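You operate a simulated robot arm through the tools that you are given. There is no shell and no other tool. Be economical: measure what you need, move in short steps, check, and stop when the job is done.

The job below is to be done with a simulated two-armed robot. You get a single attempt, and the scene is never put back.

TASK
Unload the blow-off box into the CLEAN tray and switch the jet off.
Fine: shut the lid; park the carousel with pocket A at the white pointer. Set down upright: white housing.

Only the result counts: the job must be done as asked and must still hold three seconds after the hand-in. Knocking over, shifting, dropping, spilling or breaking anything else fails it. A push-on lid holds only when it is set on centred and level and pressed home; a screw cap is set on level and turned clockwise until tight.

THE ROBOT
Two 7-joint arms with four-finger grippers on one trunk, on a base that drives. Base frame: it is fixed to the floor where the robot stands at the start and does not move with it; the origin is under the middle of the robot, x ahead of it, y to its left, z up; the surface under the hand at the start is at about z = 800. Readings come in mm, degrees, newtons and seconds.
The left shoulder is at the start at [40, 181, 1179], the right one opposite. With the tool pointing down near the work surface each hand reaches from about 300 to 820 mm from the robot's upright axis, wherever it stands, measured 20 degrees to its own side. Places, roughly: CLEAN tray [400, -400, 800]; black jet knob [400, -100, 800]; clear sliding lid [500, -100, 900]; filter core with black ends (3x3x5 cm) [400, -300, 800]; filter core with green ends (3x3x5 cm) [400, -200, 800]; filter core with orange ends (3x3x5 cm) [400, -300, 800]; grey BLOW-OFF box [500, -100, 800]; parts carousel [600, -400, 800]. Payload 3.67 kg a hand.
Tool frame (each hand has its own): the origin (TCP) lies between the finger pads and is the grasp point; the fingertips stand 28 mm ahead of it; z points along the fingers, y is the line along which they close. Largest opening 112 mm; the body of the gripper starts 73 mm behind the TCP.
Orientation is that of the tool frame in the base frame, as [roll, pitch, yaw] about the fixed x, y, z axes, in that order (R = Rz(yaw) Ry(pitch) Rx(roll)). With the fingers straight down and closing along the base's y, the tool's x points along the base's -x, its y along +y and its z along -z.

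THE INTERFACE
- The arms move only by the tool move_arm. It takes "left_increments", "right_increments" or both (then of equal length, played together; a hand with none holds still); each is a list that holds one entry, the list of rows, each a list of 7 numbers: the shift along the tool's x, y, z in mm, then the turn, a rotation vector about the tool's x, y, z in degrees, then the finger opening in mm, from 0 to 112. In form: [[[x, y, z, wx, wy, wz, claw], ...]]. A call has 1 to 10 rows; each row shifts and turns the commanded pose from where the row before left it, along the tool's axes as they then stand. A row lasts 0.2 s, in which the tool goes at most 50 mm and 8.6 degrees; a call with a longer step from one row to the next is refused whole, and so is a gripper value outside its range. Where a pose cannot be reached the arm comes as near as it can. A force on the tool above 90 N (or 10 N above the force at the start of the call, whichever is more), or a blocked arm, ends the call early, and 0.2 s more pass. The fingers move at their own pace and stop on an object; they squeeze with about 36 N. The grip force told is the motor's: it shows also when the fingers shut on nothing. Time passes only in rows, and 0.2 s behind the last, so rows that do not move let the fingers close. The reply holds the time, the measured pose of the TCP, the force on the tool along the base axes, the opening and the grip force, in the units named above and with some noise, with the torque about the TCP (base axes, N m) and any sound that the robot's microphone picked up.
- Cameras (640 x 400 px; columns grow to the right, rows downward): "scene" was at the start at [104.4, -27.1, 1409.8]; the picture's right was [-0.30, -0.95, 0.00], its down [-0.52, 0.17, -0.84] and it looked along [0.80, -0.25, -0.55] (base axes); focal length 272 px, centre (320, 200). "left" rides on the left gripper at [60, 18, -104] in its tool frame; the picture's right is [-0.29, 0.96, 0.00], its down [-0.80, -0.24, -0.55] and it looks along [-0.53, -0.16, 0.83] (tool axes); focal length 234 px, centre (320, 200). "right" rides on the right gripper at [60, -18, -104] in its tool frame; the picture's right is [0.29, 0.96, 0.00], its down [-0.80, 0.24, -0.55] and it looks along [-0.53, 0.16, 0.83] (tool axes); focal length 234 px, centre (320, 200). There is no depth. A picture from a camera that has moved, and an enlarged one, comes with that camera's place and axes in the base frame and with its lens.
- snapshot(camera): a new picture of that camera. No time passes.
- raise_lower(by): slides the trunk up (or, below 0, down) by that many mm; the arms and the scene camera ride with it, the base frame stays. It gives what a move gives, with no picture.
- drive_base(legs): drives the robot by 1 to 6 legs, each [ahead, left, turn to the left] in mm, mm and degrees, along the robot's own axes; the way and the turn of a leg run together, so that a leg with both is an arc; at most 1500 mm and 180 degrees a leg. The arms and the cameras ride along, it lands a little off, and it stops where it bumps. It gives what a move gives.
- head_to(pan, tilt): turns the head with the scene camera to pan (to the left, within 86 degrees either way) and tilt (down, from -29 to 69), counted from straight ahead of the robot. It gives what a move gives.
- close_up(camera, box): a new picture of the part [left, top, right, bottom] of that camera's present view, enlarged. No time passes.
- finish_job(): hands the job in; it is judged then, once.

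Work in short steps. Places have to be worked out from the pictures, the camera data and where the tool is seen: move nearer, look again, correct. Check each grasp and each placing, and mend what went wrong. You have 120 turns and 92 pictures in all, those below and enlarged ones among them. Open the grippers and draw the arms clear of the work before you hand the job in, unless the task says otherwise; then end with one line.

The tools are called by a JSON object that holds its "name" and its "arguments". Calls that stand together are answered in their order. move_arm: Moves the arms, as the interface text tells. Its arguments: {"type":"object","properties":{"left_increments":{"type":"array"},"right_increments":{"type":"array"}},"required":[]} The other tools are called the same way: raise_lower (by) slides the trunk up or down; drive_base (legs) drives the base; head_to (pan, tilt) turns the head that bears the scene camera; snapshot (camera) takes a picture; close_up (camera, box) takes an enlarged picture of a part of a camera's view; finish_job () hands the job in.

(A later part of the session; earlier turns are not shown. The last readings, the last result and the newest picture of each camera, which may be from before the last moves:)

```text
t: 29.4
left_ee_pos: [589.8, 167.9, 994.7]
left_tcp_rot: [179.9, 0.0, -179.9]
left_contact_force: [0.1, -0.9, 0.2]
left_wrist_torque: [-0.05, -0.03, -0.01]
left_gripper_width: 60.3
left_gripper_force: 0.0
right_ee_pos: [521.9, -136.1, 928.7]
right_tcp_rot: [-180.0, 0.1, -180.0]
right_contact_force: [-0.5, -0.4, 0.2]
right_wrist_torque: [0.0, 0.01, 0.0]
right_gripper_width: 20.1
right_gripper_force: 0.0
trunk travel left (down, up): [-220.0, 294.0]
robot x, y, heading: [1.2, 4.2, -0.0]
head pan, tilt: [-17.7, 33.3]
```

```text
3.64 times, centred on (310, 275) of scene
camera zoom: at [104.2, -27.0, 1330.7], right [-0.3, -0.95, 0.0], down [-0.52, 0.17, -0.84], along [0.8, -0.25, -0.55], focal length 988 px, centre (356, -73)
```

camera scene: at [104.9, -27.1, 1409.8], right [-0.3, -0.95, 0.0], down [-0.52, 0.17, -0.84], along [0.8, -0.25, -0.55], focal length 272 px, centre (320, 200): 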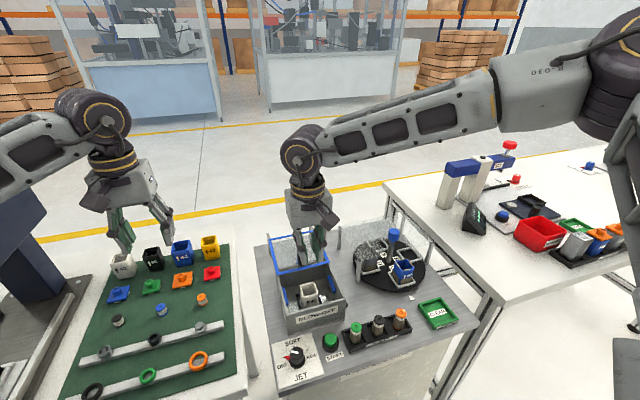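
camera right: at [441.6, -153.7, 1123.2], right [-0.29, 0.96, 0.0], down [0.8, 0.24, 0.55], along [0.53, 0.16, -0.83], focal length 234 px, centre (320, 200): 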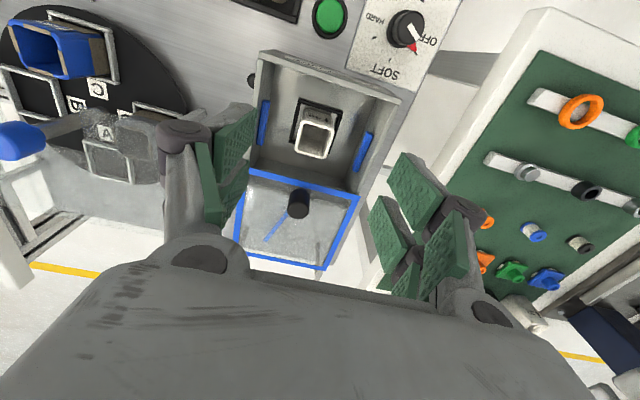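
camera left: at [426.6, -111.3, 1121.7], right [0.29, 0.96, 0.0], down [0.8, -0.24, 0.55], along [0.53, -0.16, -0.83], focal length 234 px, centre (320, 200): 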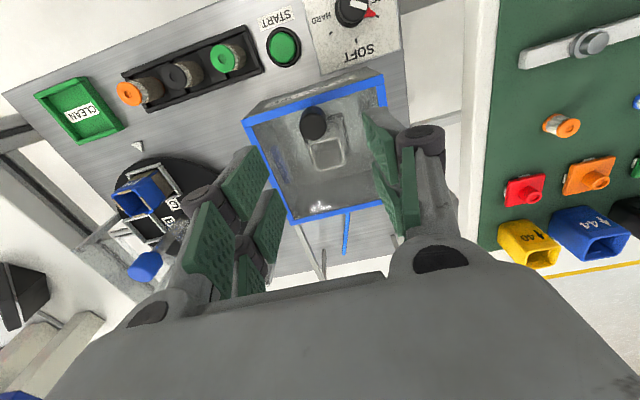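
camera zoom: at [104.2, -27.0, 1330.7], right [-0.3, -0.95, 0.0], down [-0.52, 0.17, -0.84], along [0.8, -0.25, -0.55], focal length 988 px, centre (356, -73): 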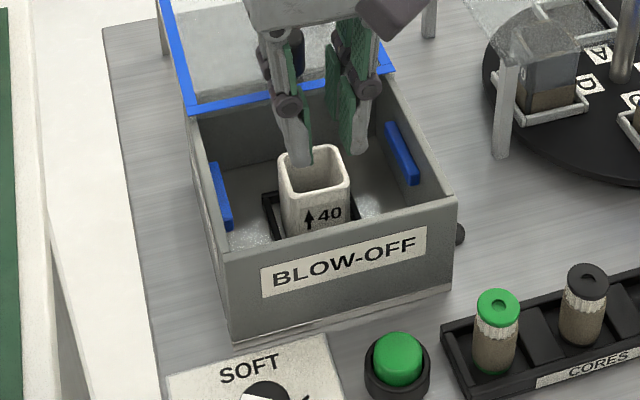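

I open to 62, centre at about [526, -133] and descend to z ≈ 846 for a deeper grip.

{"name": "move_arm", "arguments": {"right_increments": [[[0, 0, 0, 0, 0, 0, 62], [-4, 2.5, 0, 0, 0, 0, 62], [0, 0, 20, 0, 0, 0, 62], [0, 0, 20, 0, 0, 0, 62], [0, 0, 20, 0, 0, 0, 62], [0, 0, 12, 0, 0, 0, 62], [0, 0, 10, 0, 0, 0, 62], [0, 0, 0, 0, 0, 0, 62]]]}}

{"name": "snapshot", "arguments": {"camera": "right"}}

{"name": "close_up", "arguments": {"camera": "scene", "box": [260, 220, 360, 330]}}

```text
t: 31.2
left_ee_pos: [590.4, 167.4, 994.3]
left_tcp_rot: [-180.0, 0.0, 180.0]
left_contact_force: [-0.2, -1.2, -0.4]
left_wrist_torque: [-0.02, 0.02, 0.02]
left_gripper_width: 60.2
left_gripper_force: 0.1
right_ee_pos: [527.3, -133.2, 847.2]
right_tcp_rot: [-179.9, 0.1, -180.0]
right_contact_force: [0.3, -0.2, -0.1]
right_wrist_torque: [0.03, -0.01, -0.04]
right_gripper_width: 62.2
right_gripper_force: 0.1
trunk travel left (down, up): [-220.0, 294.0]
robot x, y, heading: [0.7, -0.6, -0.1]
head pan, tilt: [-17.7, 33.3]
```

```text
56 pictures are left
camera right: at [466.0, -151.5, 951.2], right [-0.29, 0.96, 0.0], down [0.8, 0.24, 0.55], along [0.53, 0.16, -0.83], focal length 234 px, centre (320, 200)
```

right: 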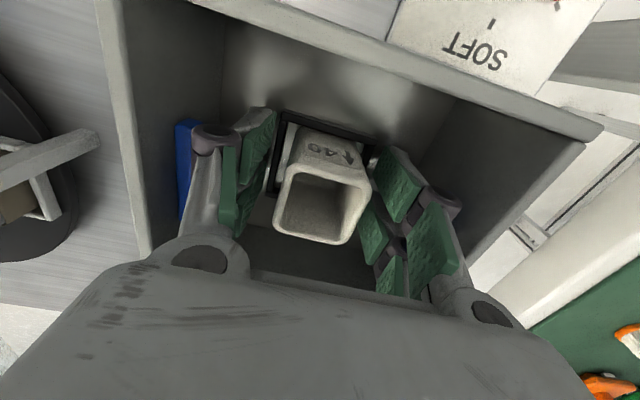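

```text
3.64 times, centred on (310, 275) of scene
camera zoom: at [104.3, -26.9, 1330.7], right [-0.3, -0.95, 0.0], down [-0.52, 0.17, -0.84], along [0.8, -0.25, -0.55], focal length 988 px, centre (356, -73)
```

zoom: 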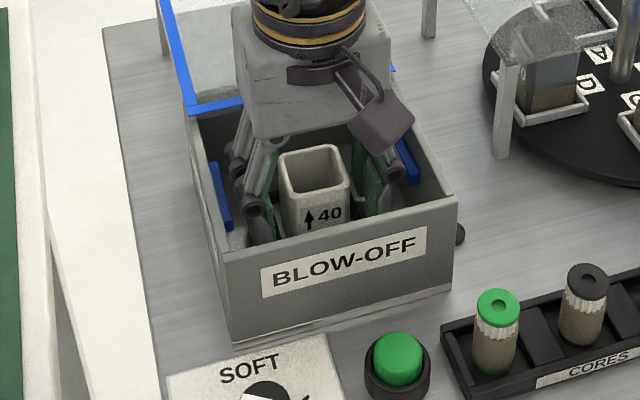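

The fingers now reach well down both sides of the housing. I close and do a small test lift.

{"name": "move_arm", "arguments": {"right_increments": [[[0, 0, 0, 0, 0, 0, 15], [0, 0, 0, 0, 0, 0, 15], [0, 0, 0, 0, 0, 0, 15], [0, 0, -10, 0, 0, 0, 15], [0, 0, -15, 0, 0, 0, 15], [0, 0, 0, 0, 0, 0, 15]]]}}

{"name": "close_up", "arguments": {"camera": "scene", "box": [260, 220, 360, 330]}}

```text
t: 32.6
left_ee_pos: [590.8, 167.3, 994.4]
left_tcp_rot: [180.0, 0.1, 180.0]
left_contact_force: [-0.3, -1.2, -0.3]
left_wrist_torque: [0.01, 0.02, 0.0]
left_gripper_width: 59.7
left_gripper_force: 0.0
right_ee_pos: [526.9, -133.3, 871.1]
right_tcp_rot: [-180.0, 0.1, 179.9]
right_contact_force: [0.1, -0.7, -0.5]
right_wrist_torque: [-0.03, -0.02, 0.01]
right_gripper_width: 39.1
right_gripper_force: 35.6
trunk travel left (down, up): [-220.0, 294.0]
robot x, y, heading: [-0.5, -1.0, -0.2]
head pan, tilt: [-17.7, 33.3]
```

```text
3.64 times, centred on (310, 275) of scene
camera zoom: at [104.8, -27.0, 1330.7], right [-0.3, -0.95, 0.0], down [-0.52, 0.17, -0.84], along [0.8, -0.25, -0.55], focal length 988 px, centre (356, -73)
```

zoom: 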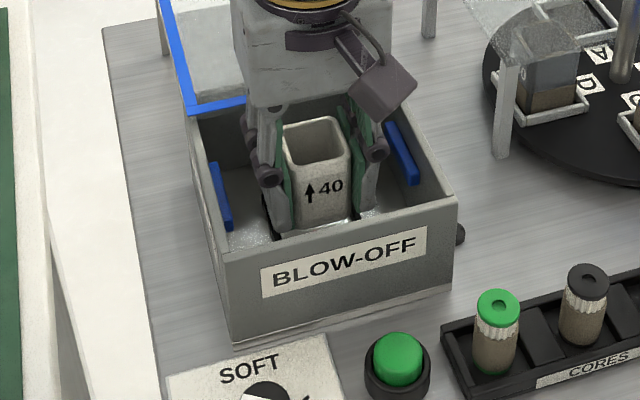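

It is lifted. I raise it clear of the box, to z ≈ 985.

{"name": "move_arm", "arguments": {"right_increments": [[[0, 0, -20, 0, 0, 0, 15], [0, 0, -25, 0, 0, 0, 15], [0, 0, -25, 0, 0, 0, 15], [0, 0, -25, 0, 0, 0, 15], [0, 0, -20, 0, 0, 0, 15], [0, 0, 0, 0, 0, 0, 15]]]}}

{"name": "snapshot", "arguments": {"camera": "scene"}}

```text
t: 34.0
left_ee_pos: [591.2, 167.5, 993.4]
left_tcp_rot: [179.9, 0.0, 179.9]
left_contact_force: [-0.3, -0.1, -0.6]
left_wrist_torque: [0.0, -0.01, -0.02]
left_gripper_width: 60.1
left_gripper_force: 0.0
right_ee_pos: [526.9, -134.6, 986.5]
right_tcp_rot: [179.9, 0.0, -180.0]
right_contact_force: [-0.7, 1.4, 0.4]
right_wrist_torque: [0.02, -0.01, -0.01]
right_gripper_width: 39.4
right_gripper_force: 35.4
trunk travel left (down, up): [-220.0, 294.0]
robot x, y, heading: [-3.3, 2.8, -0.0]
head pan, tilt: [-17.7, 33.3]
```

```text
53 pictures are left
camera scene: at [104.7, -27.0, 1330.7], right [-0.3, -0.95, 0.0], down [-0.52, 0.17, -0.84], along [0.8, -0.25, -0.55], focal length 272 px, centre (320, 200)
```

scene: 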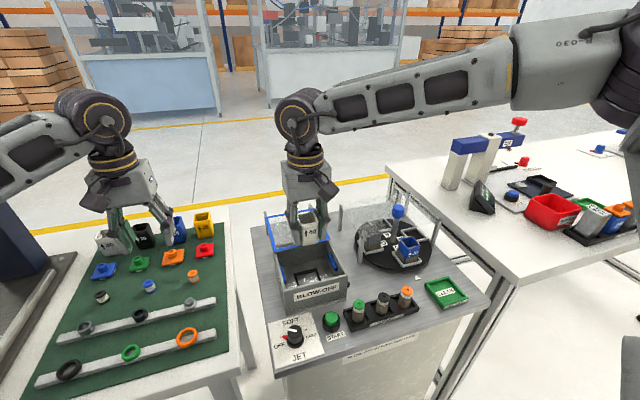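

The housing is held clear. I carry it across to above the CLEAN tray.

{"name": "move_arm", "arguments": {"right_increments": [[[8, -20, 0, 0, 0, 0, 15], [14, -34, 0, 0, 0, 0, 15], [15, -36, 0, 0, 0, 0, 15], [15, -36, 0, 0, 0, 0, 15], [15, -36, 0, 0, 0, 0, 15], [15, -36, 0, 0, 0, 0, 15], [15, -36, 0, 0, 0, 0, 15], [15, -36, 0, 0, 0, 0, 15], [10, -21, 0, 0, 0, 0, 15], [0, 0, 0, 0, 0, 0, 15]]]}}

{"name": "snapshot", "arguments": {"camera": "right"}}

{"name": "close_up", "arguments": {"camera": "scene", "box": [390, 220, 510, 340]}}

```text
t: 36.2
left_ee_pos: [590.5, 168.2, 993.9]
left_tcp_rot: [-179.9, 0.0, -180.0]
left_contact_force: [0.3, -0.1, -0.5]
left_wrist_torque: [-0.02, 0.02, 0.01]
left_gripper_width: 60.2
left_gripper_force: 0.1
right_ee_pos: [398.9, -426.7, 970.9]
right_tcp_rot: [180.0, -2.5, -180.0]
right_contact_force: [1.2, 0.0, 4.0]
right_wrist_torque: [0.01, 0.05, 0.0]
right_gripper_width: 39.5
right_gripper_force: 35.6
trunk travel left (down, up): [-220.0, 294.0]
robot x, y, heading: [1.3, -0.9, 0.1]
head pan, tilt: [-17.7, 33.3]
```

```text
52 pictures are left
camera right: at [342.1, -444.2, 1077.9], right [-0.29, 0.96, 0.01], down [0.82, 0.24, 0.52], along [0.49, 0.16, -0.85], focal length 234 px, centre (320, 200)
```

right: 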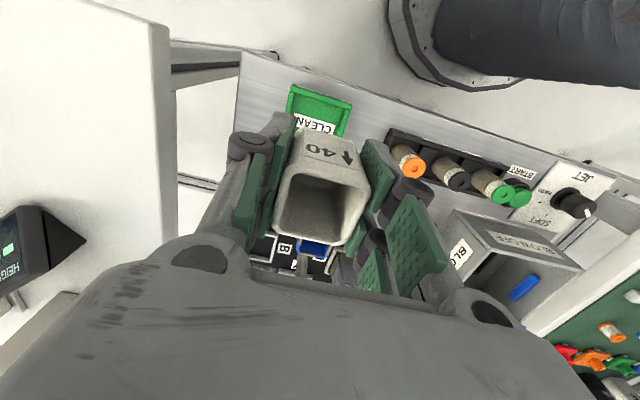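

```text
3.33 times, centred on (450, 280) of scene
camera zoom: at [104.5, -27.1, 1330.8], right [-0.3, -0.95, 0.0], down [-0.52, 0.17, -0.84], along [0.8, -0.25, -0.55], focal length 905 px, centre (-113, -67)
```

zoom: 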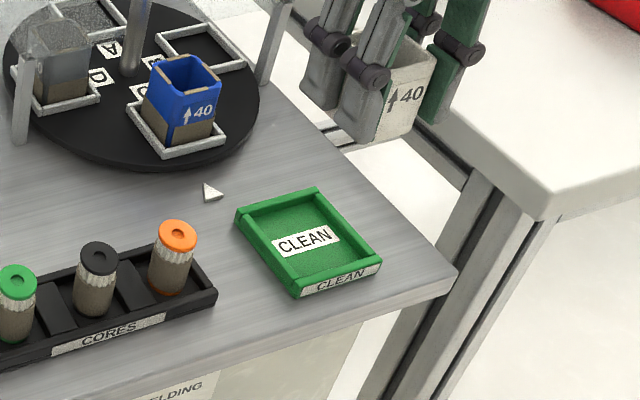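

The hand reads slightly tilted and low (970.9), likely near a joint limit. I look closely at the held housing and the fingertips.

{"name": "close_up", "arguments": {"camera": "scene", "box": [470, 200, 550, 270]}}

{"name": "move_arm", "arguments": {"right_increments": [[[-8, 0, 10, 0, 0, 0, 15], [0, 0, 20, 0, 0, 0, 15], [0, 0, 20, 0, 0, 0, 15], [0, 0, 0, 0, 0, 0, 15]]]}}

```text
5.71 times, centred on (510, 235) of scene
camera zoom: at [104.5, -27.1, 1330.8], right [-0.3, -0.95, 0.0], down [-0.52, 0.17, -0.84], along [0.8, -0.25, -0.55], focal length 1552 px, centre (-766, 0)
```

zoom: 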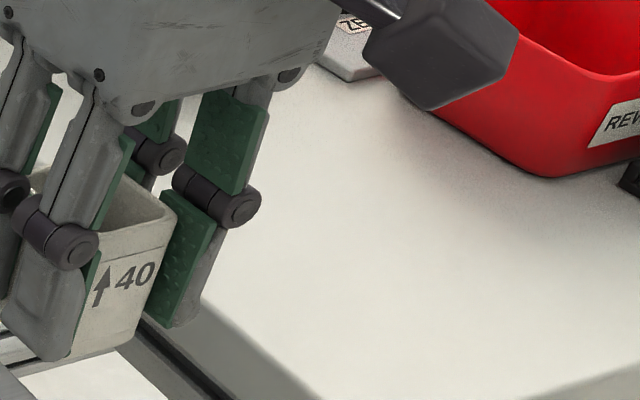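

```text
t: 37.2
left_ee_pos: [590.4, 167.8, 994.1]
left_tcp_rot: [-179.9, 0.1, -179.9]
left_contact_force: [-0.7, 0.1, 0.5]
left_wrist_torque: [0.04, 0.0, -0.01]
left_gripper_width: 59.9
left_gripper_force: 0.0
right_ee_pos: [412.6, -425.5, 936.1]
right_tcp_rot: [179.9, 0.0, 179.9]
right_contact_force: [0.6, -0.4, -0.3]
right_wrist_torque: [-0.04, 0.02, 0.0]
right_gripper_width: 39.7
right_gripper_force: 36.0
trunk travel left (down, up): [-220.0, 294.0]
robot x, y, heading: [-0.9, 0.1, -0.1]
head pan, tilt: [-17.7, 33.3]
```

Level again at z = 936. The housing seems to sit ~12 mm beyond the TCP in x, so I measure it in the hand now.

{"name": "close_up", "arguments": {"camera": "right", "box": [220, 70, 420, 270]}}

{"name": "close_up", "arguments": {"camera": "scene", "box": [410, 210, 530, 330]}}

```text
2.00 times, centred on (320, 170) of right
camera zoom: at [351.1, -443.1, 1039.9], right [-0.29, 0.96, 0.0], down [0.8, 0.24, 0.55], along [0.53, 0.16, -0.83], focal length 468 px, centre (320, 260)
```

zoom: 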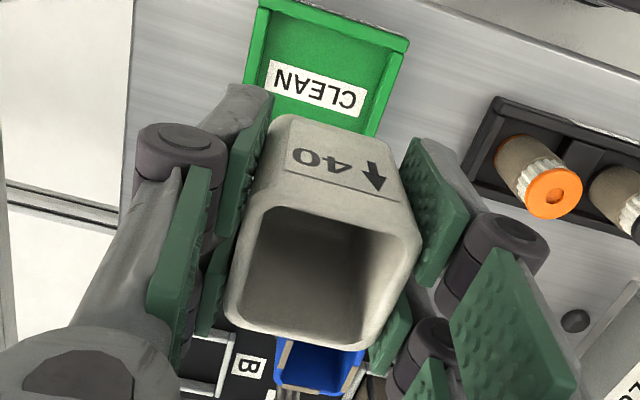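

```text
3.33 times, centred on (470, 270) of scene
camera zoom: at [104.3, -27.0, 1330.7], right [-0.3, -0.95, 0.0], down [-0.52, 0.17, -0.84], along [0.8, -0.25, -0.55], focal length 905 px, centre (-180, -33)
```

zoom: 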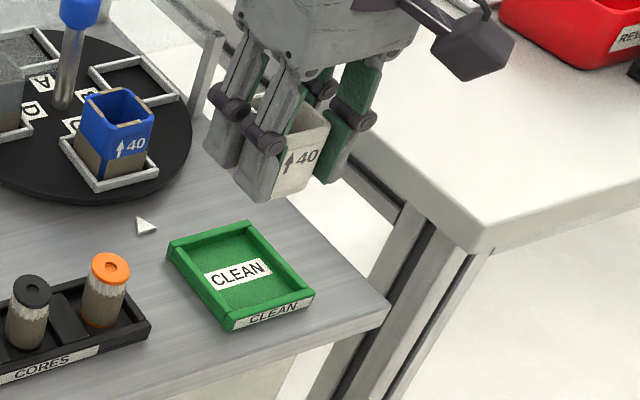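

In the hand, the housing centre is ~8 mm beyond the TCP in x and its bottom ~40 mm below. Tray centre ≈ [408, -429]; I move to TCP [400, -429] and descend to ≈ 870 for a check.

{"name": "move_arm", "arguments": {"right_increments": [[[12.5, -3.5, 0, 0, 0, 0, 15], [0, 0, 20, 0, 0, 0, 15], [0, 0, 20, 0, 0, 0, 15], [0, 0, 15, 0, 0, 0, 15], [0, 0, 10, 0, 0, 0, 15], [0, 0, 0, 0, 0, 0, 15]]]}}

{"name": "close_up", "arguments": {"camera": "right", "box": [220, 40, 420, 240]}}

{"name": "close_up", "arguments": {"camera": "scene", "box": [410, 240, 510, 330]}}

```text
t: 38.6
left_ee_pos: [590.3, 167.1, 993.5]
left_tcp_rot: [-180.0, -0.1, -179.9]
left_contact_force: [0.5, -0.1, 0.3]
left_wrist_torque: [-0.01, -0.04, 0.0]
left_gripper_width: 60.0
left_gripper_force: 0.1
right_ee_pos: [399.7, -428.9, 870.5]
right_tcp_rot: [180.0, -0.1, -179.9]
right_contact_force: [-1.2, 0.1, -0.7]
right_wrist_torque: [-0.02, 0.0, 0.02]
right_gripper_width: 39.7
right_gripper_force: 36.0
trunk travel left (down, up): [-220.0, 294.0]
robot x, y, heading: [0.4, 0.6, -0.2]
head pan, tilt: [-17.7, 33.3]
```

```text
2.00 times, centred on (320, 140) of right
camera zoom: at [339.1, -447.1, 974.1], right [-0.29, 0.96, 0.0], down [0.8, 0.24, 0.55], along [0.53, 0.16, -0.83], focal length 468 px, centre (320, 320)
```

zoom: 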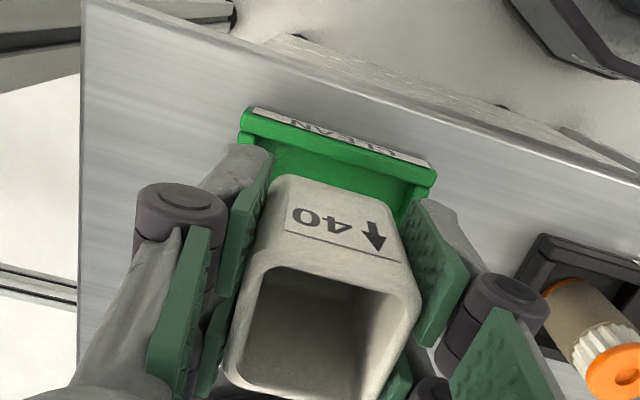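

```text
4.44 times, centred on (460, 285) of scene
camera zoom: at [104.2, -26.9, 1330.7], right [-0.3, -0.95, 0.0], down [-0.52, 0.17, -0.84], along [0.8, -0.25, -0.55], focal length 1207 px, centre (-302, -178)
```

zoom: 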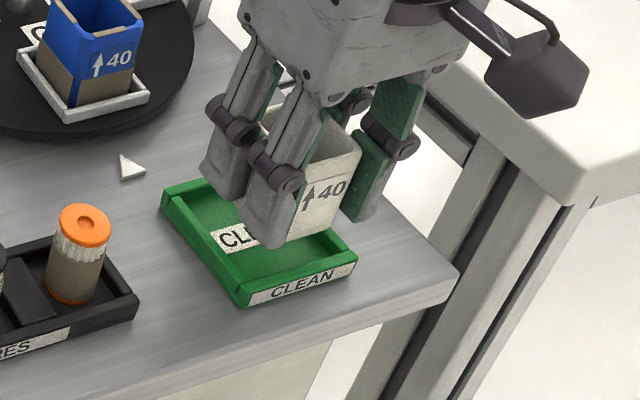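

In the wrist view the housing is centred on the tray in y and roughly in x. I descend 20 mm more and check forces.

{"name": "move_arm", "arguments": {"right_increments": [[[0, 0, 7, 0, 0, 0, 15], [0, 0, 7, 0, 0, 0, 15], [0, 0, 6, 0, 0, 0, 15], [0, 0, 0, 0, 0, 0, 15]]]}}

{"name": "close_up", "arguments": {"camera": "right", "box": [220, 40, 420, 240]}}

{"name": "close_up", "arguments": {"camera": "scene", "box": [420, 250, 500, 320]}}

```text
t: 39.6
left_ee_pos: [590.1, 167.3, 993.8]
left_tcp_rot: [-179.9, 0.0, 180.0]
left_contact_force: [0.3, 0.7, 0.3]
left_wrist_torque: [0.01, 0.0, 0.01]
left_gripper_width: 60.1
left_gripper_force: 0.0
right_ee_pos: [400.6, -428.9, 851.5]
right_tcp_rot: [-180.0, 0.0, -179.9]
right_contact_force: [-0.2, 0.1, -1.2]
right_wrist_torque: [0.0, 0.01, -0.01]
right_gripper_width: 39.1
right_gripper_force: 36.3
trunk travel left (down, up): [-220.0, 294.0]
robot x, y, heading: [3.5, 0.7, 0.0]
head pan, tilt: [-17.7, 33.3]
```

```text
2.00 times, centred on (320, 140) of right
camera zoom: at [339.3, -446.4, 955.0], right [-0.29, 0.96, 0.0], down [0.8, 0.24, 0.55], along [0.53, 0.16, -0.83], focal length 468 px, centre (320, 320)
```

zoom: 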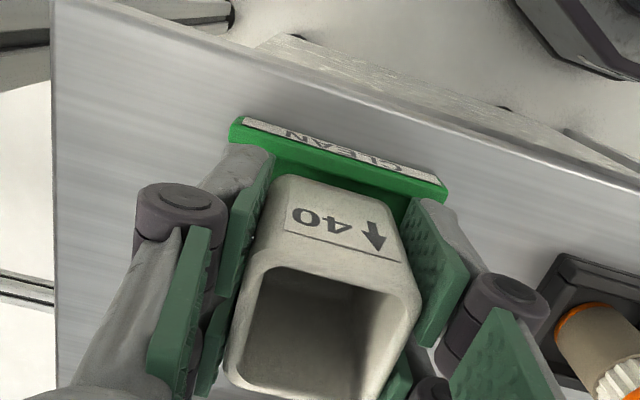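

```text
5.71 times, centred on (460, 285) of scene
camera zoom: at [104.4, -27.0, 1330.7], right [-0.3, -0.95, 0.0], down [-0.52, 0.17, -0.84], along [0.8, -0.25, -0.55], focal length 1552 px, centre (-480, -286)
```

zoom: 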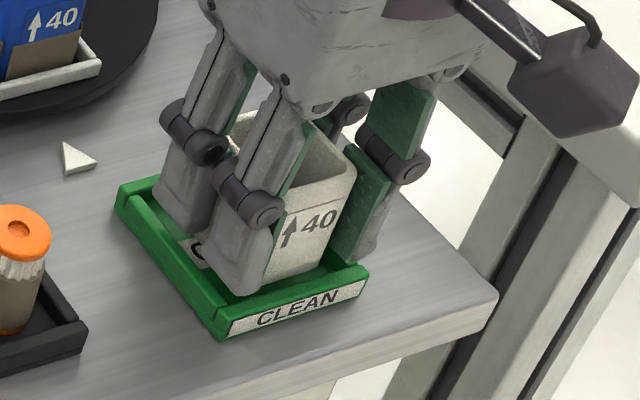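

Well aligned over the tray. I descend 4 mm at a time watching the contact force.

{"name": "move_arm", "arguments": {"right_increments": [[[0, 0, 2, 0, 0, 0, 15], [0, 0, 2, 0, 0, 0, 15], [0, 0, 0, 0, 0, 0, 15]]]}}

{"name": "move_arm", "arguments": {"right_increments": [[[0, 0, 1.5, 0, 0, 0, 15], [0, 0, 1.5, 0, 0, 0, 15], [0, 0, 0, 0, 0, 0, 15]]]}}

```text
t: 40.4
left_ee_pos: [590.3, 167.0, 994.7]
left_tcp_rot: [-179.9, 0.0, -180.0]
left_contact_force: [-0.3, 0.7, 0.5]
left_wrist_torque: [0.03, 0.0, 0.01]
left_gripper_width: 60.0
left_gripper_force: 0.1
right_ee_pos: [399.1, -428.5, 846.9]
right_tcp_rot: [180.0, 0.0, -179.9]
right_contact_force: [-0.3, 0.0, 0.0]
right_wrist_torque: [-0.02, -0.01, 0.04]
right_gripper_width: 39.2
right_gripper_force: 35.8
trunk travel left (down, up): [-220.0, 294.0]
robot x, y, heading: [5.3, -0.6, 0.1]
head pan, tilt: [-17.7, 33.3]
```

```text
t: 41.2
left_ee_pos: [589.4, 167.8, 994.7]
left_tcp_rot: [-180.0, -0.1, 179.9]
left_contact_force: [-0.4, 0.4, -0.5]
left_wrist_torque: [-0.01, -0.01, -0.01]
left_gripper_width: 59.8
left_gripper_force: 0.2
right_ee_pos: [400.5, -428.0, 844.8]
right_tcp_rot: [180.0, 0.1, -179.9]
right_contact_force: [-0.9, -1.5, 6.3]
right_wrist_torque: [-0.01, 0.07, -0.03]
right_gripper_width: 39.1
right_gripper_force: 35.2
trunk travel left (down, up): [-220.0, 294.0]
robot x, y, heading: [1.9, 0.4, -0.1]
head pan, tilt: [-17.7, 33.3]
```

Contact: 6 N up at z = 844.8. I check the seat before letting go.

{"name": "close_up", "arguments": {"camera": "right", "box": [220, 40, 420, 240]}}

{"name": "close_up", "arguments": {"camera": "scene", "box": [420, 250, 500, 320]}}

```text
2.00 times, centred on (320, 140) of right
camera zoom: at [339.1, -446.2, 948.8], right [-0.29, 0.96, 0.0], down [0.8, 0.24, 0.55], along [0.53, 0.16, -0.83], focal length 468 px, centre (320, 320)
```

zoom: 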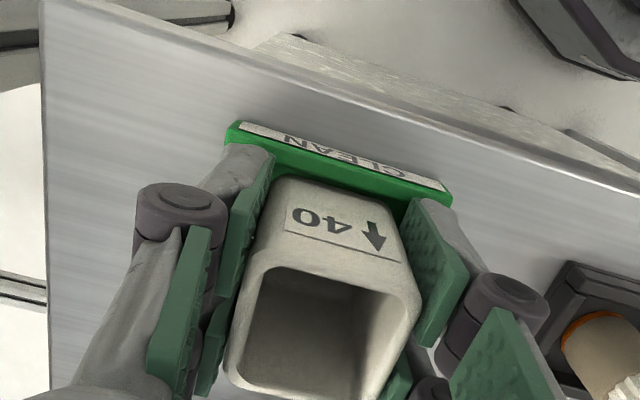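

```text
5.71 times, centred on (460, 285) of scene
camera zoom: at [103.8, -26.7, 1330.8], right [-0.3, -0.95, 0.0], down [-0.52, 0.17, -0.84], along [0.8, -0.25, -0.55], focal length 1552 px, centre (-480, -286)
```

zoom: 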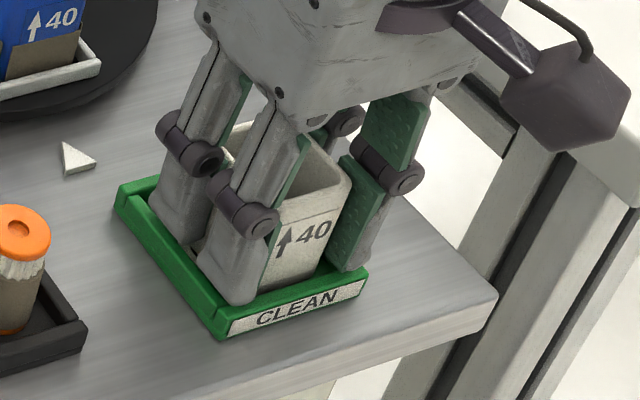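

It looks seated on the tray floor. I open only a few mm to avoid pushing the tray walls, then rise slowly.

{"name": "move_arm", "arguments": {"right_increments": [[[0, 0, 0, 0, 0, 0, 44], [0, 0, 0, 0, 0, 0, 44], [0, 0, -5, 0, 0, 0, 46], [0, 0, -8, 0, 0, 0, 48]]]}}

{"name": "close_up", "arguments": {"camera": "scene", "box": [420, 250, 500, 320]}}

```text
t: 42.2
left_ee_pos: [589.8, 166.4, 994.0]
left_tcp_rot: [-179.9, 0.0, 179.9]
left_contact_force: [0.3, -0.6, 0.0]
left_wrist_torque: [0.0, -0.04, -0.03]
left_gripper_width: 60.1
left_gripper_force: 0.0
right_ee_pos: [401.0, -430.1, 857.0]
right_tcp_rot: [-179.9, 0.0, 179.9]
right_contact_force: [-0.6, 0.0, -0.3]
right_wrist_torque: [0.01, -0.01, 0.03]
right_gripper_width: 48.1
right_gripper_force: 0.0
trunk travel left (down, up): [-220.0, 294.0]
robot x, y, heading: [-2.1, -0.8, 0.2]
head pan, tilt: [-17.7, 33.3]
```

```text
5.71 times, centred on (460, 285) of scene
camera zoom: at [104.2, -26.9, 1330.7], right [-0.3, -0.95, 0.0], down [-0.52, 0.17, -0.84], along [0.8, -0.25, -0.55], focal length 1552 px, centre (-480, -286)
```

zoom: 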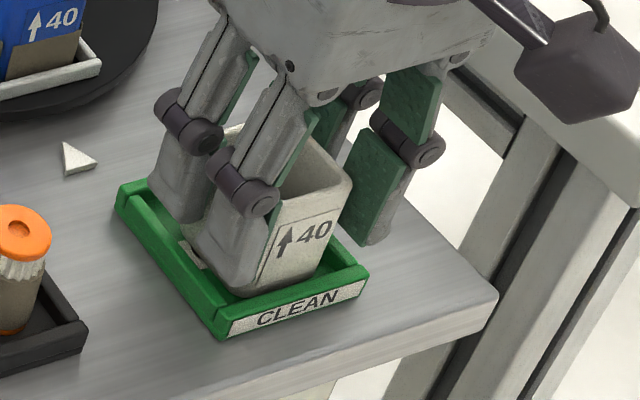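

The housing stayed in the tray. I raise the right hand well clear, opening a bit more on the way.

{"name": "move_arm", "arguments": {"right_increments": [[[0, 0, -12, 0, 0, 0, 54], [0, 0, -20, 0, 0, 0, 60], [0, 0, -25, 0, 0, 0, 60], [0, 0, -25, 0, 0, 0, 60], [-15, 0, -10, 0, 0, 0, 60], [-15, 0, 0, 0, 0, 0, 60], [0, 0, 0, 0, 0, 0, 60]]]}}

{"name": "close_up", "arguments": {"camera": "scene", "box": [340, 190, 500, 320]}}

{"name": "snapshot", "arguments": {"camera": "right"}}

```text
t: 43.8
left_ee_pos: [589.3, 167.8, 993.9]
left_tcp_rot: [-179.9, -0.1, 180.0]
left_contact_force: [0.3, -0.4, 0.9]
left_wrist_torque: [-0.01, -0.02, -0.02]
left_gripper_width: 59.9
left_gripper_force: 0.1
right_ee_pos: [429.6, -429.0, 949.4]
right_tcp_rot: [-180.0, 0.0, -179.9]
right_contact_force: [0.1, 1.2, -0.2]
right_wrist_torque: [-0.01, 0.0, 0.0]
right_gripper_width: 59.9
right_gripper_force: 0.1
trunk travel left (down, up): [-220.0, 294.0]
robot x, y, heading: [1.4, -0.1, -0.1]
head pan, tilt: [-17.7, 33.3]
```

```text
3.08 times, centred on (420, 255) of scene
camera zoom: at [103.7, -26.6, 1330.8], right [-0.3, -0.95, 0.0], down [-0.52, 0.17, -0.84], along [0.8, -0.25, -0.55], focal length 836 px, centre (12, 31)
```

zoom: 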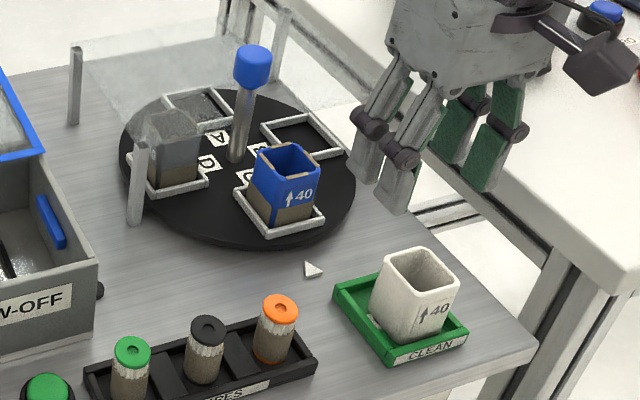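

```text
39 pictures are left
camera right: at [368.8, -446.4, 1053.8], right [-0.29, 0.96, 0.0], down [0.8, 0.24, 0.55], along [0.53, 0.16, -0.83], focal length 234 px, centre (320, 200)
```

right: 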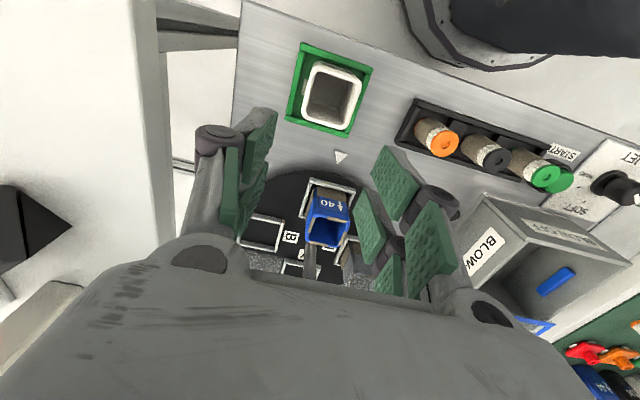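

The white housing stands upright in the CLEAN tray. Next the lid: left hand back above the lid knob (known at ≈ [590, -134]).

{"name": "move_arm", "arguments": {"left_increments": [[[0, -43, 0, 0, 0, 0, 60], [0, -43, 0, 0, 0, 0, 60], [0, -43, 0, 0, 0, 0, 60], [0, -43, 0, 0, 0, 0, 60], [0, -43, 0, 0, 0, 0, 60], [0, -43, 0, 0, 0, 0, 60], [0, -43, 0, 0, 0, 0, 60], [0, 0, 15, 0, 0, 0, 60], [0, 0, 0, 0, 0, 0, 60]]]}}

{"name": "close_up", "arguments": {"camera": "left", "box": [220, 50, 420, 250]}}

```text
t: 45.8
left_ee_pos: [589.3, -135.2, 977.6]
left_tcp_rot: [-180.0, 0.0, 180.0]
left_contact_force: [-0.7, -0.6, -0.1]
left_wrist_torque: [0.01, -0.07, 0.02]
left_gripper_width: 60.1
left_gripper_force: 0.1
right_ee_pos: [429.5, -429.8, 949.1]
right_tcp_rot: [-179.9, 0.0, -179.9]
right_contact_force: [-0.9, 0.1, 0.3]
right_wrist_torque: [-0.06, -0.03, 0.02]
right_gripper_width: 60.0
right_gripper_force: 0.0
trunk travel left (down, up): [-220.0, 294.0]
robot x, y, heading: [4.0, 2.0, 0.2]
head pan, tilt: [-17.7, 33.3]
```

```text
2.00 times, centred on (320, 150) of left
camera zoom: at [530.5, -117.4, 1079.9], right [0.29, 0.96, 0.0], down [0.8, -0.24, 0.55], along [0.53, -0.16, -0.83], focal length 468 px, centre (320, 300)
```

zoom: 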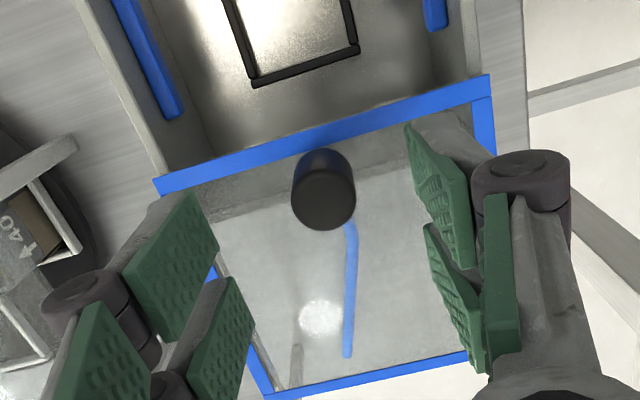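

The knob is where I left it; I descend to z ≈ 929 and grip.

{"name": "move_arm", "arguments": {"left_increments": [[[0, 0.8, 17, 0, 0, 0, 60], [0, 0, 17, 0, 0, 0, 60], [0, 0, 15, 0, 0, 0, 60], [0, 0, 0, 0, 0, 0, 10], [0, 0, 0, 0, 0, 0, 10]]]}}

```text
t: 47.0
left_ee_pos: [590.1, -132.6, 928.5]
left_tcp_rot: [-179.9, 0.0, 179.9]
left_contact_force: [-0.8, -7.7, -1.7]
left_wrist_torque: [0.02, -0.06, 0.01]
left_gripper_width: 21.1
left_gripper_force: 42.6
right_ee_pos: [430.0, -431.0, 948.5]
right_tcp_rot: [179.9, 0.0, 180.0]
right_contact_force: [0.3, -0.9, 0.1]
right_wrist_torque: [-0.02, 0.01, -0.02]
right_gripper_width: 59.9
right_gripper_force: 0.1
trunk travel left (down, up): [-220.0, 294.0]
robot x, y, heading: [1.6, -1.7, -0.0]
head pan, tilt: [-17.7, 33.3]
```

Gripped. I slide the lid back toward -x by 105 mm first, then close the rest gently.

{"name": "move_arm", "arguments": {"left_increments": [[[12, 0, 0, 0, 0, 0, 10], [13, 0, 0, 0, 0, 0, 10], [13, 0, 0, 0, 0, 0, 10], [13, 0, 0, 0, 0, 0, 10], [13, 0, 0, 0, 0, 0, 10], [13, 0, 0, 0, 0, 0, 10], [13, 0, 0, 0, 0, 0, 10], [12, 0, 0, 0, 0, 0, 10], [3, 0, 0, 0, 0, 0, 10], [0, 0, 0, 0, 0, 0, 10]]]}}

{"name": "move_arm", "arguments": {"left_increments": [[[3, 0, 0, 0, 0, 0, 10], [2, 0, 0, 0, 0, 0, 10], [1.5, 0, 0, 0, 0, 0, 10], [0, 0, 0, 0, 0, 0, 10]]]}}

{"name": "close_up", "arguments": {"camera": "scene", "box": [250, 210, 370, 330]}}

```text
t: 49.2
left_ee_pos: [486.6, -134.8, 929.4]
left_tcp_rot: [179.9, -0.2, 180.0]
left_contact_force: [0.1, -14.0, -11.5]
left_wrist_torque: [-0.23, 0.26, -0.06]
left_gripper_width: 20.9
left_gripper_force: 45.2
right_ee_pos: [431.0, -431.0, 948.3]
right_tcp_rot: [179.9, 0.0, -180.0]
right_contact_force: [-0.1, -1.1, -0.4]
right_wrist_torque: [0.02, 0.01, 0.03]
right_gripper_width: 60.2
right_gripper_force: 0.0
trunk travel left (down, up): [-220.0, 294.0]
robot x, y, heading: [-1.4, -2.2, 0.0]
head pan, tilt: [-17.7, 33.3]
```

```text
t: 50.2
left_ee_pos: [481.0, -134.6, 928.2]
left_tcp_rot: [179.8, -0.1, 179.9]
left_contact_force: [1.6, -18.5, -9.4]
left_wrist_torque: [-0.58, 0.37, 0.0]
left_gripper_width: 21.0
left_gripper_force: 45.1
right_ee_pos: [429.9, -430.8, 948.2]
right_tcp_rot: [179.9, 0.0, -180.0]
right_contact_force: [-0.3, -0.5, -0.3]
right_wrist_torque: [-0.02, 0.02, -0.03]
right_gripper_width: 59.9
right_gripper_force: 0.1
trunk travel left (down, up): [-220.0, 294.0]
robot x, y, heading: [-1.4, 1.6, 0.1]
head pan, tilt: [-17.7, 33.3]
```

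```text
3.33 times, centred on (310, 270) of scene
camera zoom: at [105.4, -29.6, 1330.6], right [-0.3, -0.95, 0.0], down [-0.52, 0.17, -0.84], along [0.8, -0.25, -0.55], focal length 905 px, centre (353, -33)
```

zoom: 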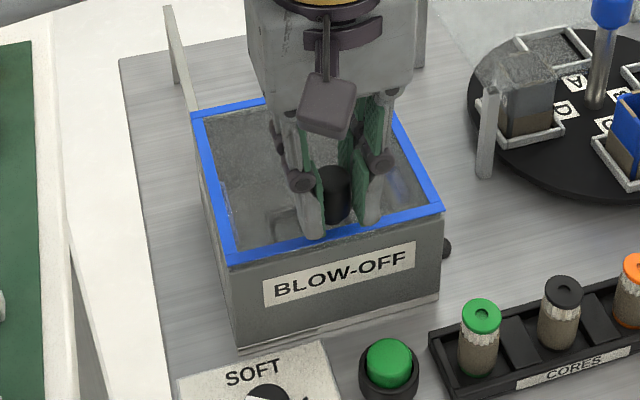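

Nearly fully shut; I push a few mm more to feel the end stop.

{"name": "move_arm", "arguments": {"left_increments": [[[1.5, 0, 0, 0, 0, 0, 10], [1.5, 0, 0, 0, 0, 0, 10], [0, 0, 0, 0, 0, 0, 10]]]}}

```text
t: 51.0
left_ee_pos: [480.5, -134.5, 928.0]
left_tcp_rot: [179.9, 0.2, -179.9]
left_contact_force: [17.7, -24.7, -2.2]
left_wrist_torque: [-0.47, -0.19, 0.01]
left_gripper_width: 21.0
left_gripper_force: 44.9
right_ee_pos: [431.4, -431.6, 945.6]
right_tcp_rot: [179.8, -0.1, -180.0]
right_contact_force: [0.2, -0.1, 0.5]
right_wrist_torque: [0.01, -0.01, 0.01]
right_gripper_width: 59.9
right_gripper_force: 0.1
trunk travel left (down, up): [-220.0, 294.0]
robot x, y, heading: [2.5, 1.4, 0.2]
head pan, tilt: [-17.7, 33.3]
```

The lid is at its stop (18 N, same position as at the start). I release and withdraw the left hand up and left.

{"name": "move_arm", "arguments": {"left_increments": [[[-2, -1, 0, 0, 0, 0, 40], [0, 0, 0, 0, 0, 0, 60], [0, 0, -25, 0, 0, 0, 60], [0, 0, -40, 0, 0, 0, 60], [0, 20, -35, 0, 0, 0, 60], [0, 45, 0, 0, 0, 0, 60], [0, 45, 0, 0, 0, 0, 60], [0, 45, 0, 0, 0, 0, 60], [0, 45, 0, 0, 0, 0, 60], [0, 45, 0, 0, 0, 0, 60]]]}}

{"name": "snapshot", "arguments": {"camera": "scene"}}

{"name": "close_up", "arguments": {"camera": "scene", "box": [340, 180, 450, 290]}}

{"name": "close_up", "arguments": {"camera": "scene", "box": [250, 210, 370, 330]}}

```text
t: 53.2
left_ee_pos: [476.6, 112.9, 1030.4]
left_tcp_rot: [180.0, -0.1, -180.0]
left_contact_force: [0.5, -0.3, 0.0]
left_wrist_torque: [-0.02, -0.01, -0.01]
left_gripper_width: 59.7
left_gripper_force: 0.0
right_ee_pos: [429.5, -428.3, 949.4]
right_tcp_rot: [-179.9, 0.0, 179.9]
right_contact_force: [-0.5, 0.8, -0.2]
right_wrist_torque: [-0.02, -0.05, -0.02]
right_gripper_width: 60.0
right_gripper_force: 0.0
trunk travel left (down, up): [-220.0, 294.0]
robot x, y, heading: [-3.8, -2.9, 0.1]
head pan, tilt: [-17.7, 33.3]
```

```text
36 pictures are left
camera scene: at [104.0, -25.3, 1330.8], right [-0.3, -0.95, 0.0], down [-0.52, 0.17, -0.84], along [0.8, -0.26, -0.55], focal length 272 px, centre (320, 200)
```

scene: 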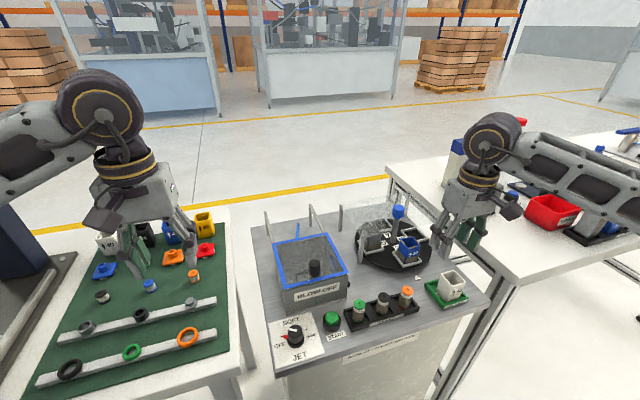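

```text
3.64 times, centred on (395, 235) of scene
camera zoom: at [104.0, -25.3, 1330.8], right [-0.3, -0.95, 0.0], down [-0.52, 0.17, -0.84], along [0.8, -0.26, -0.55], focal length 988 px, centre (47, 73)
```

zoom: 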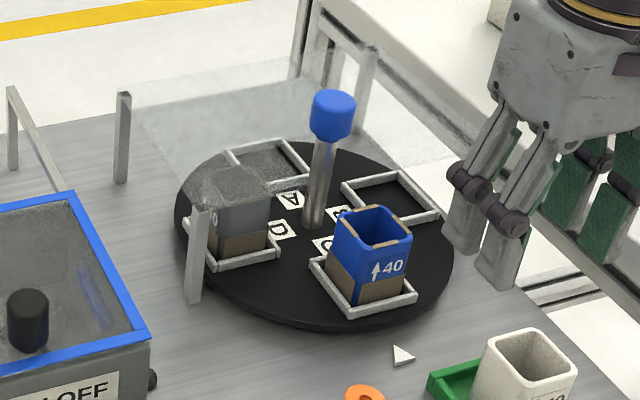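

```text
3.33 times, centred on (310, 270) of scene
camera zoom: at [104.0, -25.3, 1330.8], right [-0.3, -0.95, 0.0], down [-0.52, 0.17, -0.84], along [0.8, -0.26, -0.55], focal length 905 px, centre (353, -33)
```

zoom: 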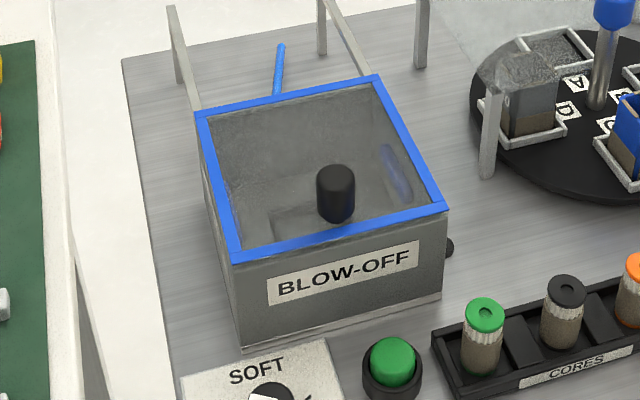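

The lid is shut and the jet is off. Now the carousel: the blue-capped spindle is at about [589, -395], cap top ≈ 935. I bring the right hand above it for a look.

{"name": "move_arm", "arguments": {"right_increments": [[[-10, 3, -20, 0, 0, 0, 60], [-25, 5, -15, 0, 0, 0, 60], [-25, 5, -15, 0, 0, 0, 60], [-25, 5, -15, 0, 0, 0, 60], [-25, 5, -5, 0, 0, 0, 60], [-25, 5, 0, 0, 0, 0, 60], [0, 0, 0, 0, 0, 0, 60]]]}}

{"name": "snapshot", "arguments": {"camera": "right"}}

{"name": "close_up", "arguments": {"camera": "right", "box": [220, 60, 420, 260]}}

```text
t: 54.8
left_ee_pos: [475.9, 109.6, 1030.7]
left_tcp_rot: [180.0, 0.0, 180.0]
left_contact_force: [-0.2, -0.4, 0.0]
left_wrist_torque: [0.0, -0.04, 0.0]
left_gripper_width: 60.0
left_gripper_force: 0.0
right_ee_pos: [564.8, -402.3, 1019.7]
right_tcp_rot: [-180.0, 0.0, -180.0]
right_contact_force: [-0.2, -0.2, 0.0]
right_wrist_torque: [0.01, -0.02, 0.03]
right_gripper_width: 59.9
right_gripper_force: 0.1
trunk travel left (down, up): [-220.0, 294.0]
robot x, y, heading: [1.2, -0.1, 0.0]
head pan, tilt: [-17.7, 33.3]
```

```text
33 pictures are left
camera right: at [503.7, -419.0, 1123.4], right [-0.29, 0.96, 0.0], down [0.8, 0.24, 0.55], along [0.53, 0.16, -0.83], focal length 234 px, centre (320, 200)
```

right: 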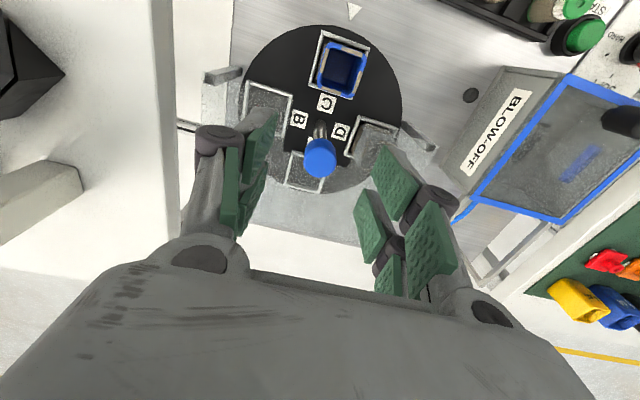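

```text
2.00 times, centred on (320, 160) of right
camera zoom: at [503.7, -419.0, 1123.4], right [-0.29, 0.96, 0.0], down [0.8, 0.24, 0.55], along [0.53, 0.16, -0.83], focal length 468 px, centre (320, 280)
```

zoom: 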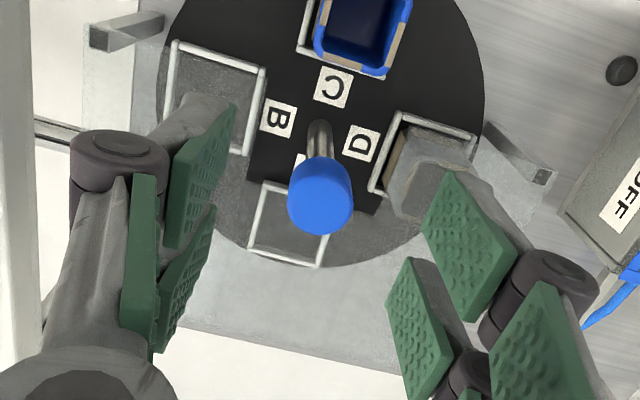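

The spindle cap is at about [589, -395], ⌀27, top ≈ 925. I centre above it and pre-turn the hand -45°, then descend a bit.

{"name": "move_arm", "arguments": {"right_increments": [[[-24, 7, 0, 0, 0, 0, 60], [0, 0, 0, 0, 0, 7.5, 60], [0, 0, 0, 0, 0, 7.5, 60], [0, 0, 0, 0, 0, 7.5, 60], [0, 0, 0, 0, 0, 7.5, 60], [0, 0, 0, 0, 0, 7.5, 60], [0, 0, 0, 0, 0, 7.5, 60], [0, 0, 25, 0, 0, 0, 60], [0, 0, 20, 0, 0, 0, 60], [0, 0, 0, 0, 0, 0, 60]]]}}

{"name": "close_up", "arguments": {"camera": "right", "box": [220, 60, 420, 260]}}

{"name": "close_up", "arguments": {"camera": "scene", "box": [350, 160, 450, 270]}}

```text
t: 57.0
left_ee_pos: [476.5, 110.1, 1030.5]
left_tcp_rot: [179.9, -0.1, -180.0]
left_contact_force: [0.0, 0.4, 0.2]
left_wrist_torque: [0.0, 0.03, 0.01]
left_gripper_width: 59.9
left_gripper_force: 0.1
right_ee_pos: [590.4, -392.9, 973.1]
right_tcp_rot: [-180.0, 0.0, 135.1]
right_contact_force: [-0.2, 0.3, -0.4]
right_wrist_torque: [-0.01, -0.02, 0.02]
right_gripper_width: 60.2
right_gripper_force: 0.1
trunk travel left (down, up): [-220.0, 294.0]
robot x, y, heading: [-0.7, -0.8, -0.1]
head pan, tilt: [-17.7, 33.3]
```

```text
2.00 times, centred on (320, 160) of right
camera zoom: at [533.5, -362.7, 1077.9], right [0.47, 0.88, 0.0], down [0.73, -0.39, 0.55], along [0.49, -0.26, -0.83], focal length 468 px, centre (320, 280)
```

zoom: 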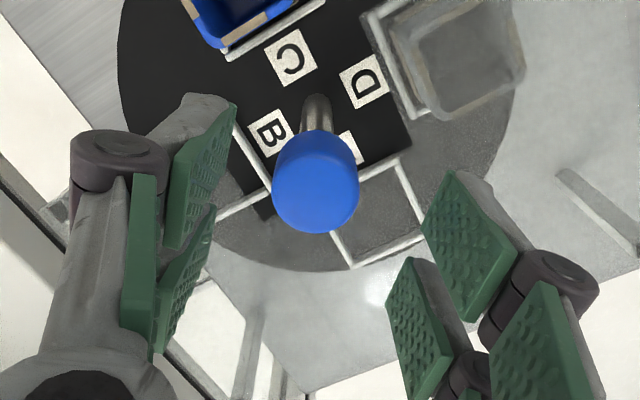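

```text
3.64 times, centred on (400, 215) of scene
camera zoom: at [104.4, -26.9, 1330.7], right [-0.3, -0.95, 0.0], down [-0.52, 0.17, -0.84], along [0.8, -0.25, -0.55], focal length 988 px, centre (29, 146)
```

zoom: 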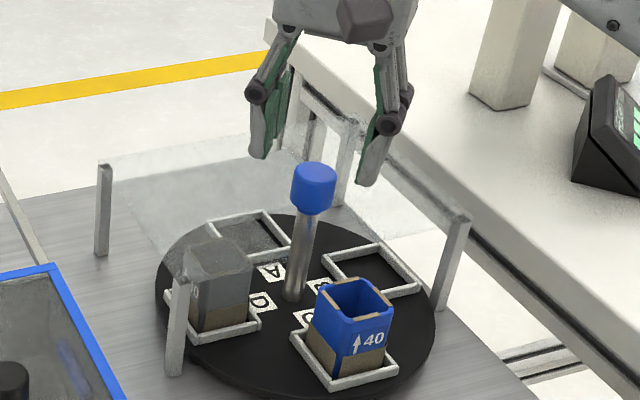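

Alignment is good. I shift ~2.5 mm, descend to z ≈ 927 and close on the cap.

{"name": "move_arm", "arguments": {"right_increments": [[[-1, -2.5, 16, 0, 0, 0, 60], [0, 0, 16, 0, 0, 0, 60], [0, 0, 14, 0, 0, 0, 60], [0, 0, 0, 0, 0, 0, 10], [0, 0, 0, 0, 0, 0, 10]]]}}

{"name": "close_up", "arguments": {"camera": "scene", "box": [350, 160, 450, 270]}}

```text
t: 58.2
left_ee_pos: [476.6, 110.8, 1031.0]
left_tcp_rot: [179.9, -0.1, 180.0]
left_contact_force: [0.4, 0.0, 0.3]
left_wrist_torque: [-0.02, -0.01, -0.02]
left_gripper_width: 60.1
left_gripper_force: 0.0
right_ee_pos: [589.5, -394.1, 927.8]
right_tcp_rot: [179.9, 0.1, 135.1]
right_contact_force: [4.4, 5.0, -0.1]
right_wrist_torque: [-0.02, -0.4, -0.03]
right_gripper_width: 27.5
right_gripper_force: 45.0
trunk travel left (down, up): [-220.0, 294.0]
robot x, y, heading: [-1.0, 0.9, -0.1]
head pan, tilt: [-17.7, 33.3]
```

```text
3.64 times, centred on (400, 215) of scene
camera zoom: at [105.0, -26.3, 1330.7], right [-0.3, -0.95, 0.0], down [-0.52, 0.17, -0.84], along [0.8, -0.25, -0.55], focal length 988 px, centre (29, 146)
```

zoom: 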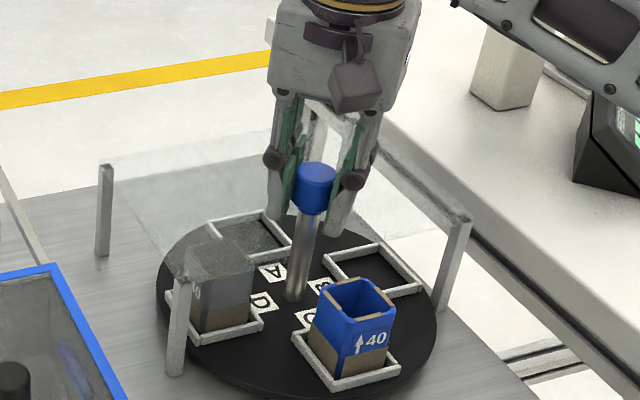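

Gripped at 27.5 mm. I turn 30° first to see that the carousel follows.

{"name": "move_arm", "arguments": {"right_increments": [[[0, 0, 0, 0, 0, -4, 10], [0, 0, 0, 0, 0, -6, 10], [0, 0, 0, 0, 0, -6, 10], [0, 0, 0, 0, 0, -6, 10], [0, 0, 0, 0, 0, -6, 10], [0, 0, 0, 0, 0, -2, 10], [0, 0, 0, 0, 0, 0, 10]]]}}

{"name": "close_up", "arguments": {"camera": "scene", "box": [350, 160, 450, 270]}}

```text
t: 59.8
left_ee_pos: [476.8, 111.5, 1029.4]
left_tcp_rot: [-179.9, 0.0, 180.0]
left_contact_force: [0.6, -0.3, 0.9]
left_wrist_torque: [0.0, 0.01, -0.02]
left_gripper_width: 60.2
left_gripper_force: 0.0
right_ee_pos: [588.4, -394.1, 927.8]
right_tcp_rot: [-180.0, 0.0, 165.2]
right_contact_force: [10.9, 11.8, 2.0]
right_wrist_torque: [0.29, -0.25, -0.14]
right_gripper_width: 27.8
right_gripper_force: 45.2
trunk travel left (down, up): [-220.0, 294.0]
robot x, y, heading: [-0.3, -1.3, -0.2]
head pan, tilt: [-17.7, 33.3]
```

```text
3.64 times, centred on (400, 215) of scene
camera zoom: at [105.6, -25.4, 1330.7], right [-0.3, -0.95, 0.0], down [-0.52, 0.17, -0.84], along [0.8, -0.25, -0.55], focal length 988 px, centre (29, 146)
```

zoom: 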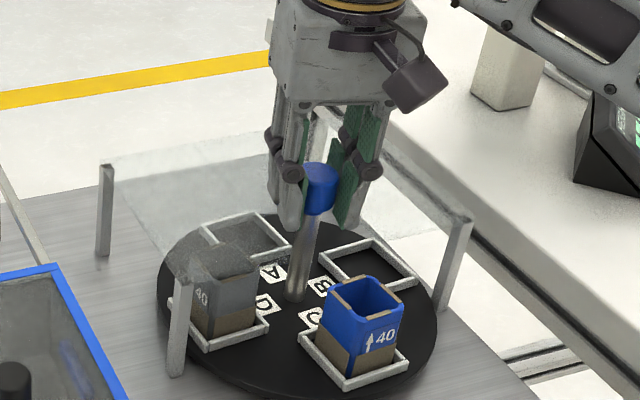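

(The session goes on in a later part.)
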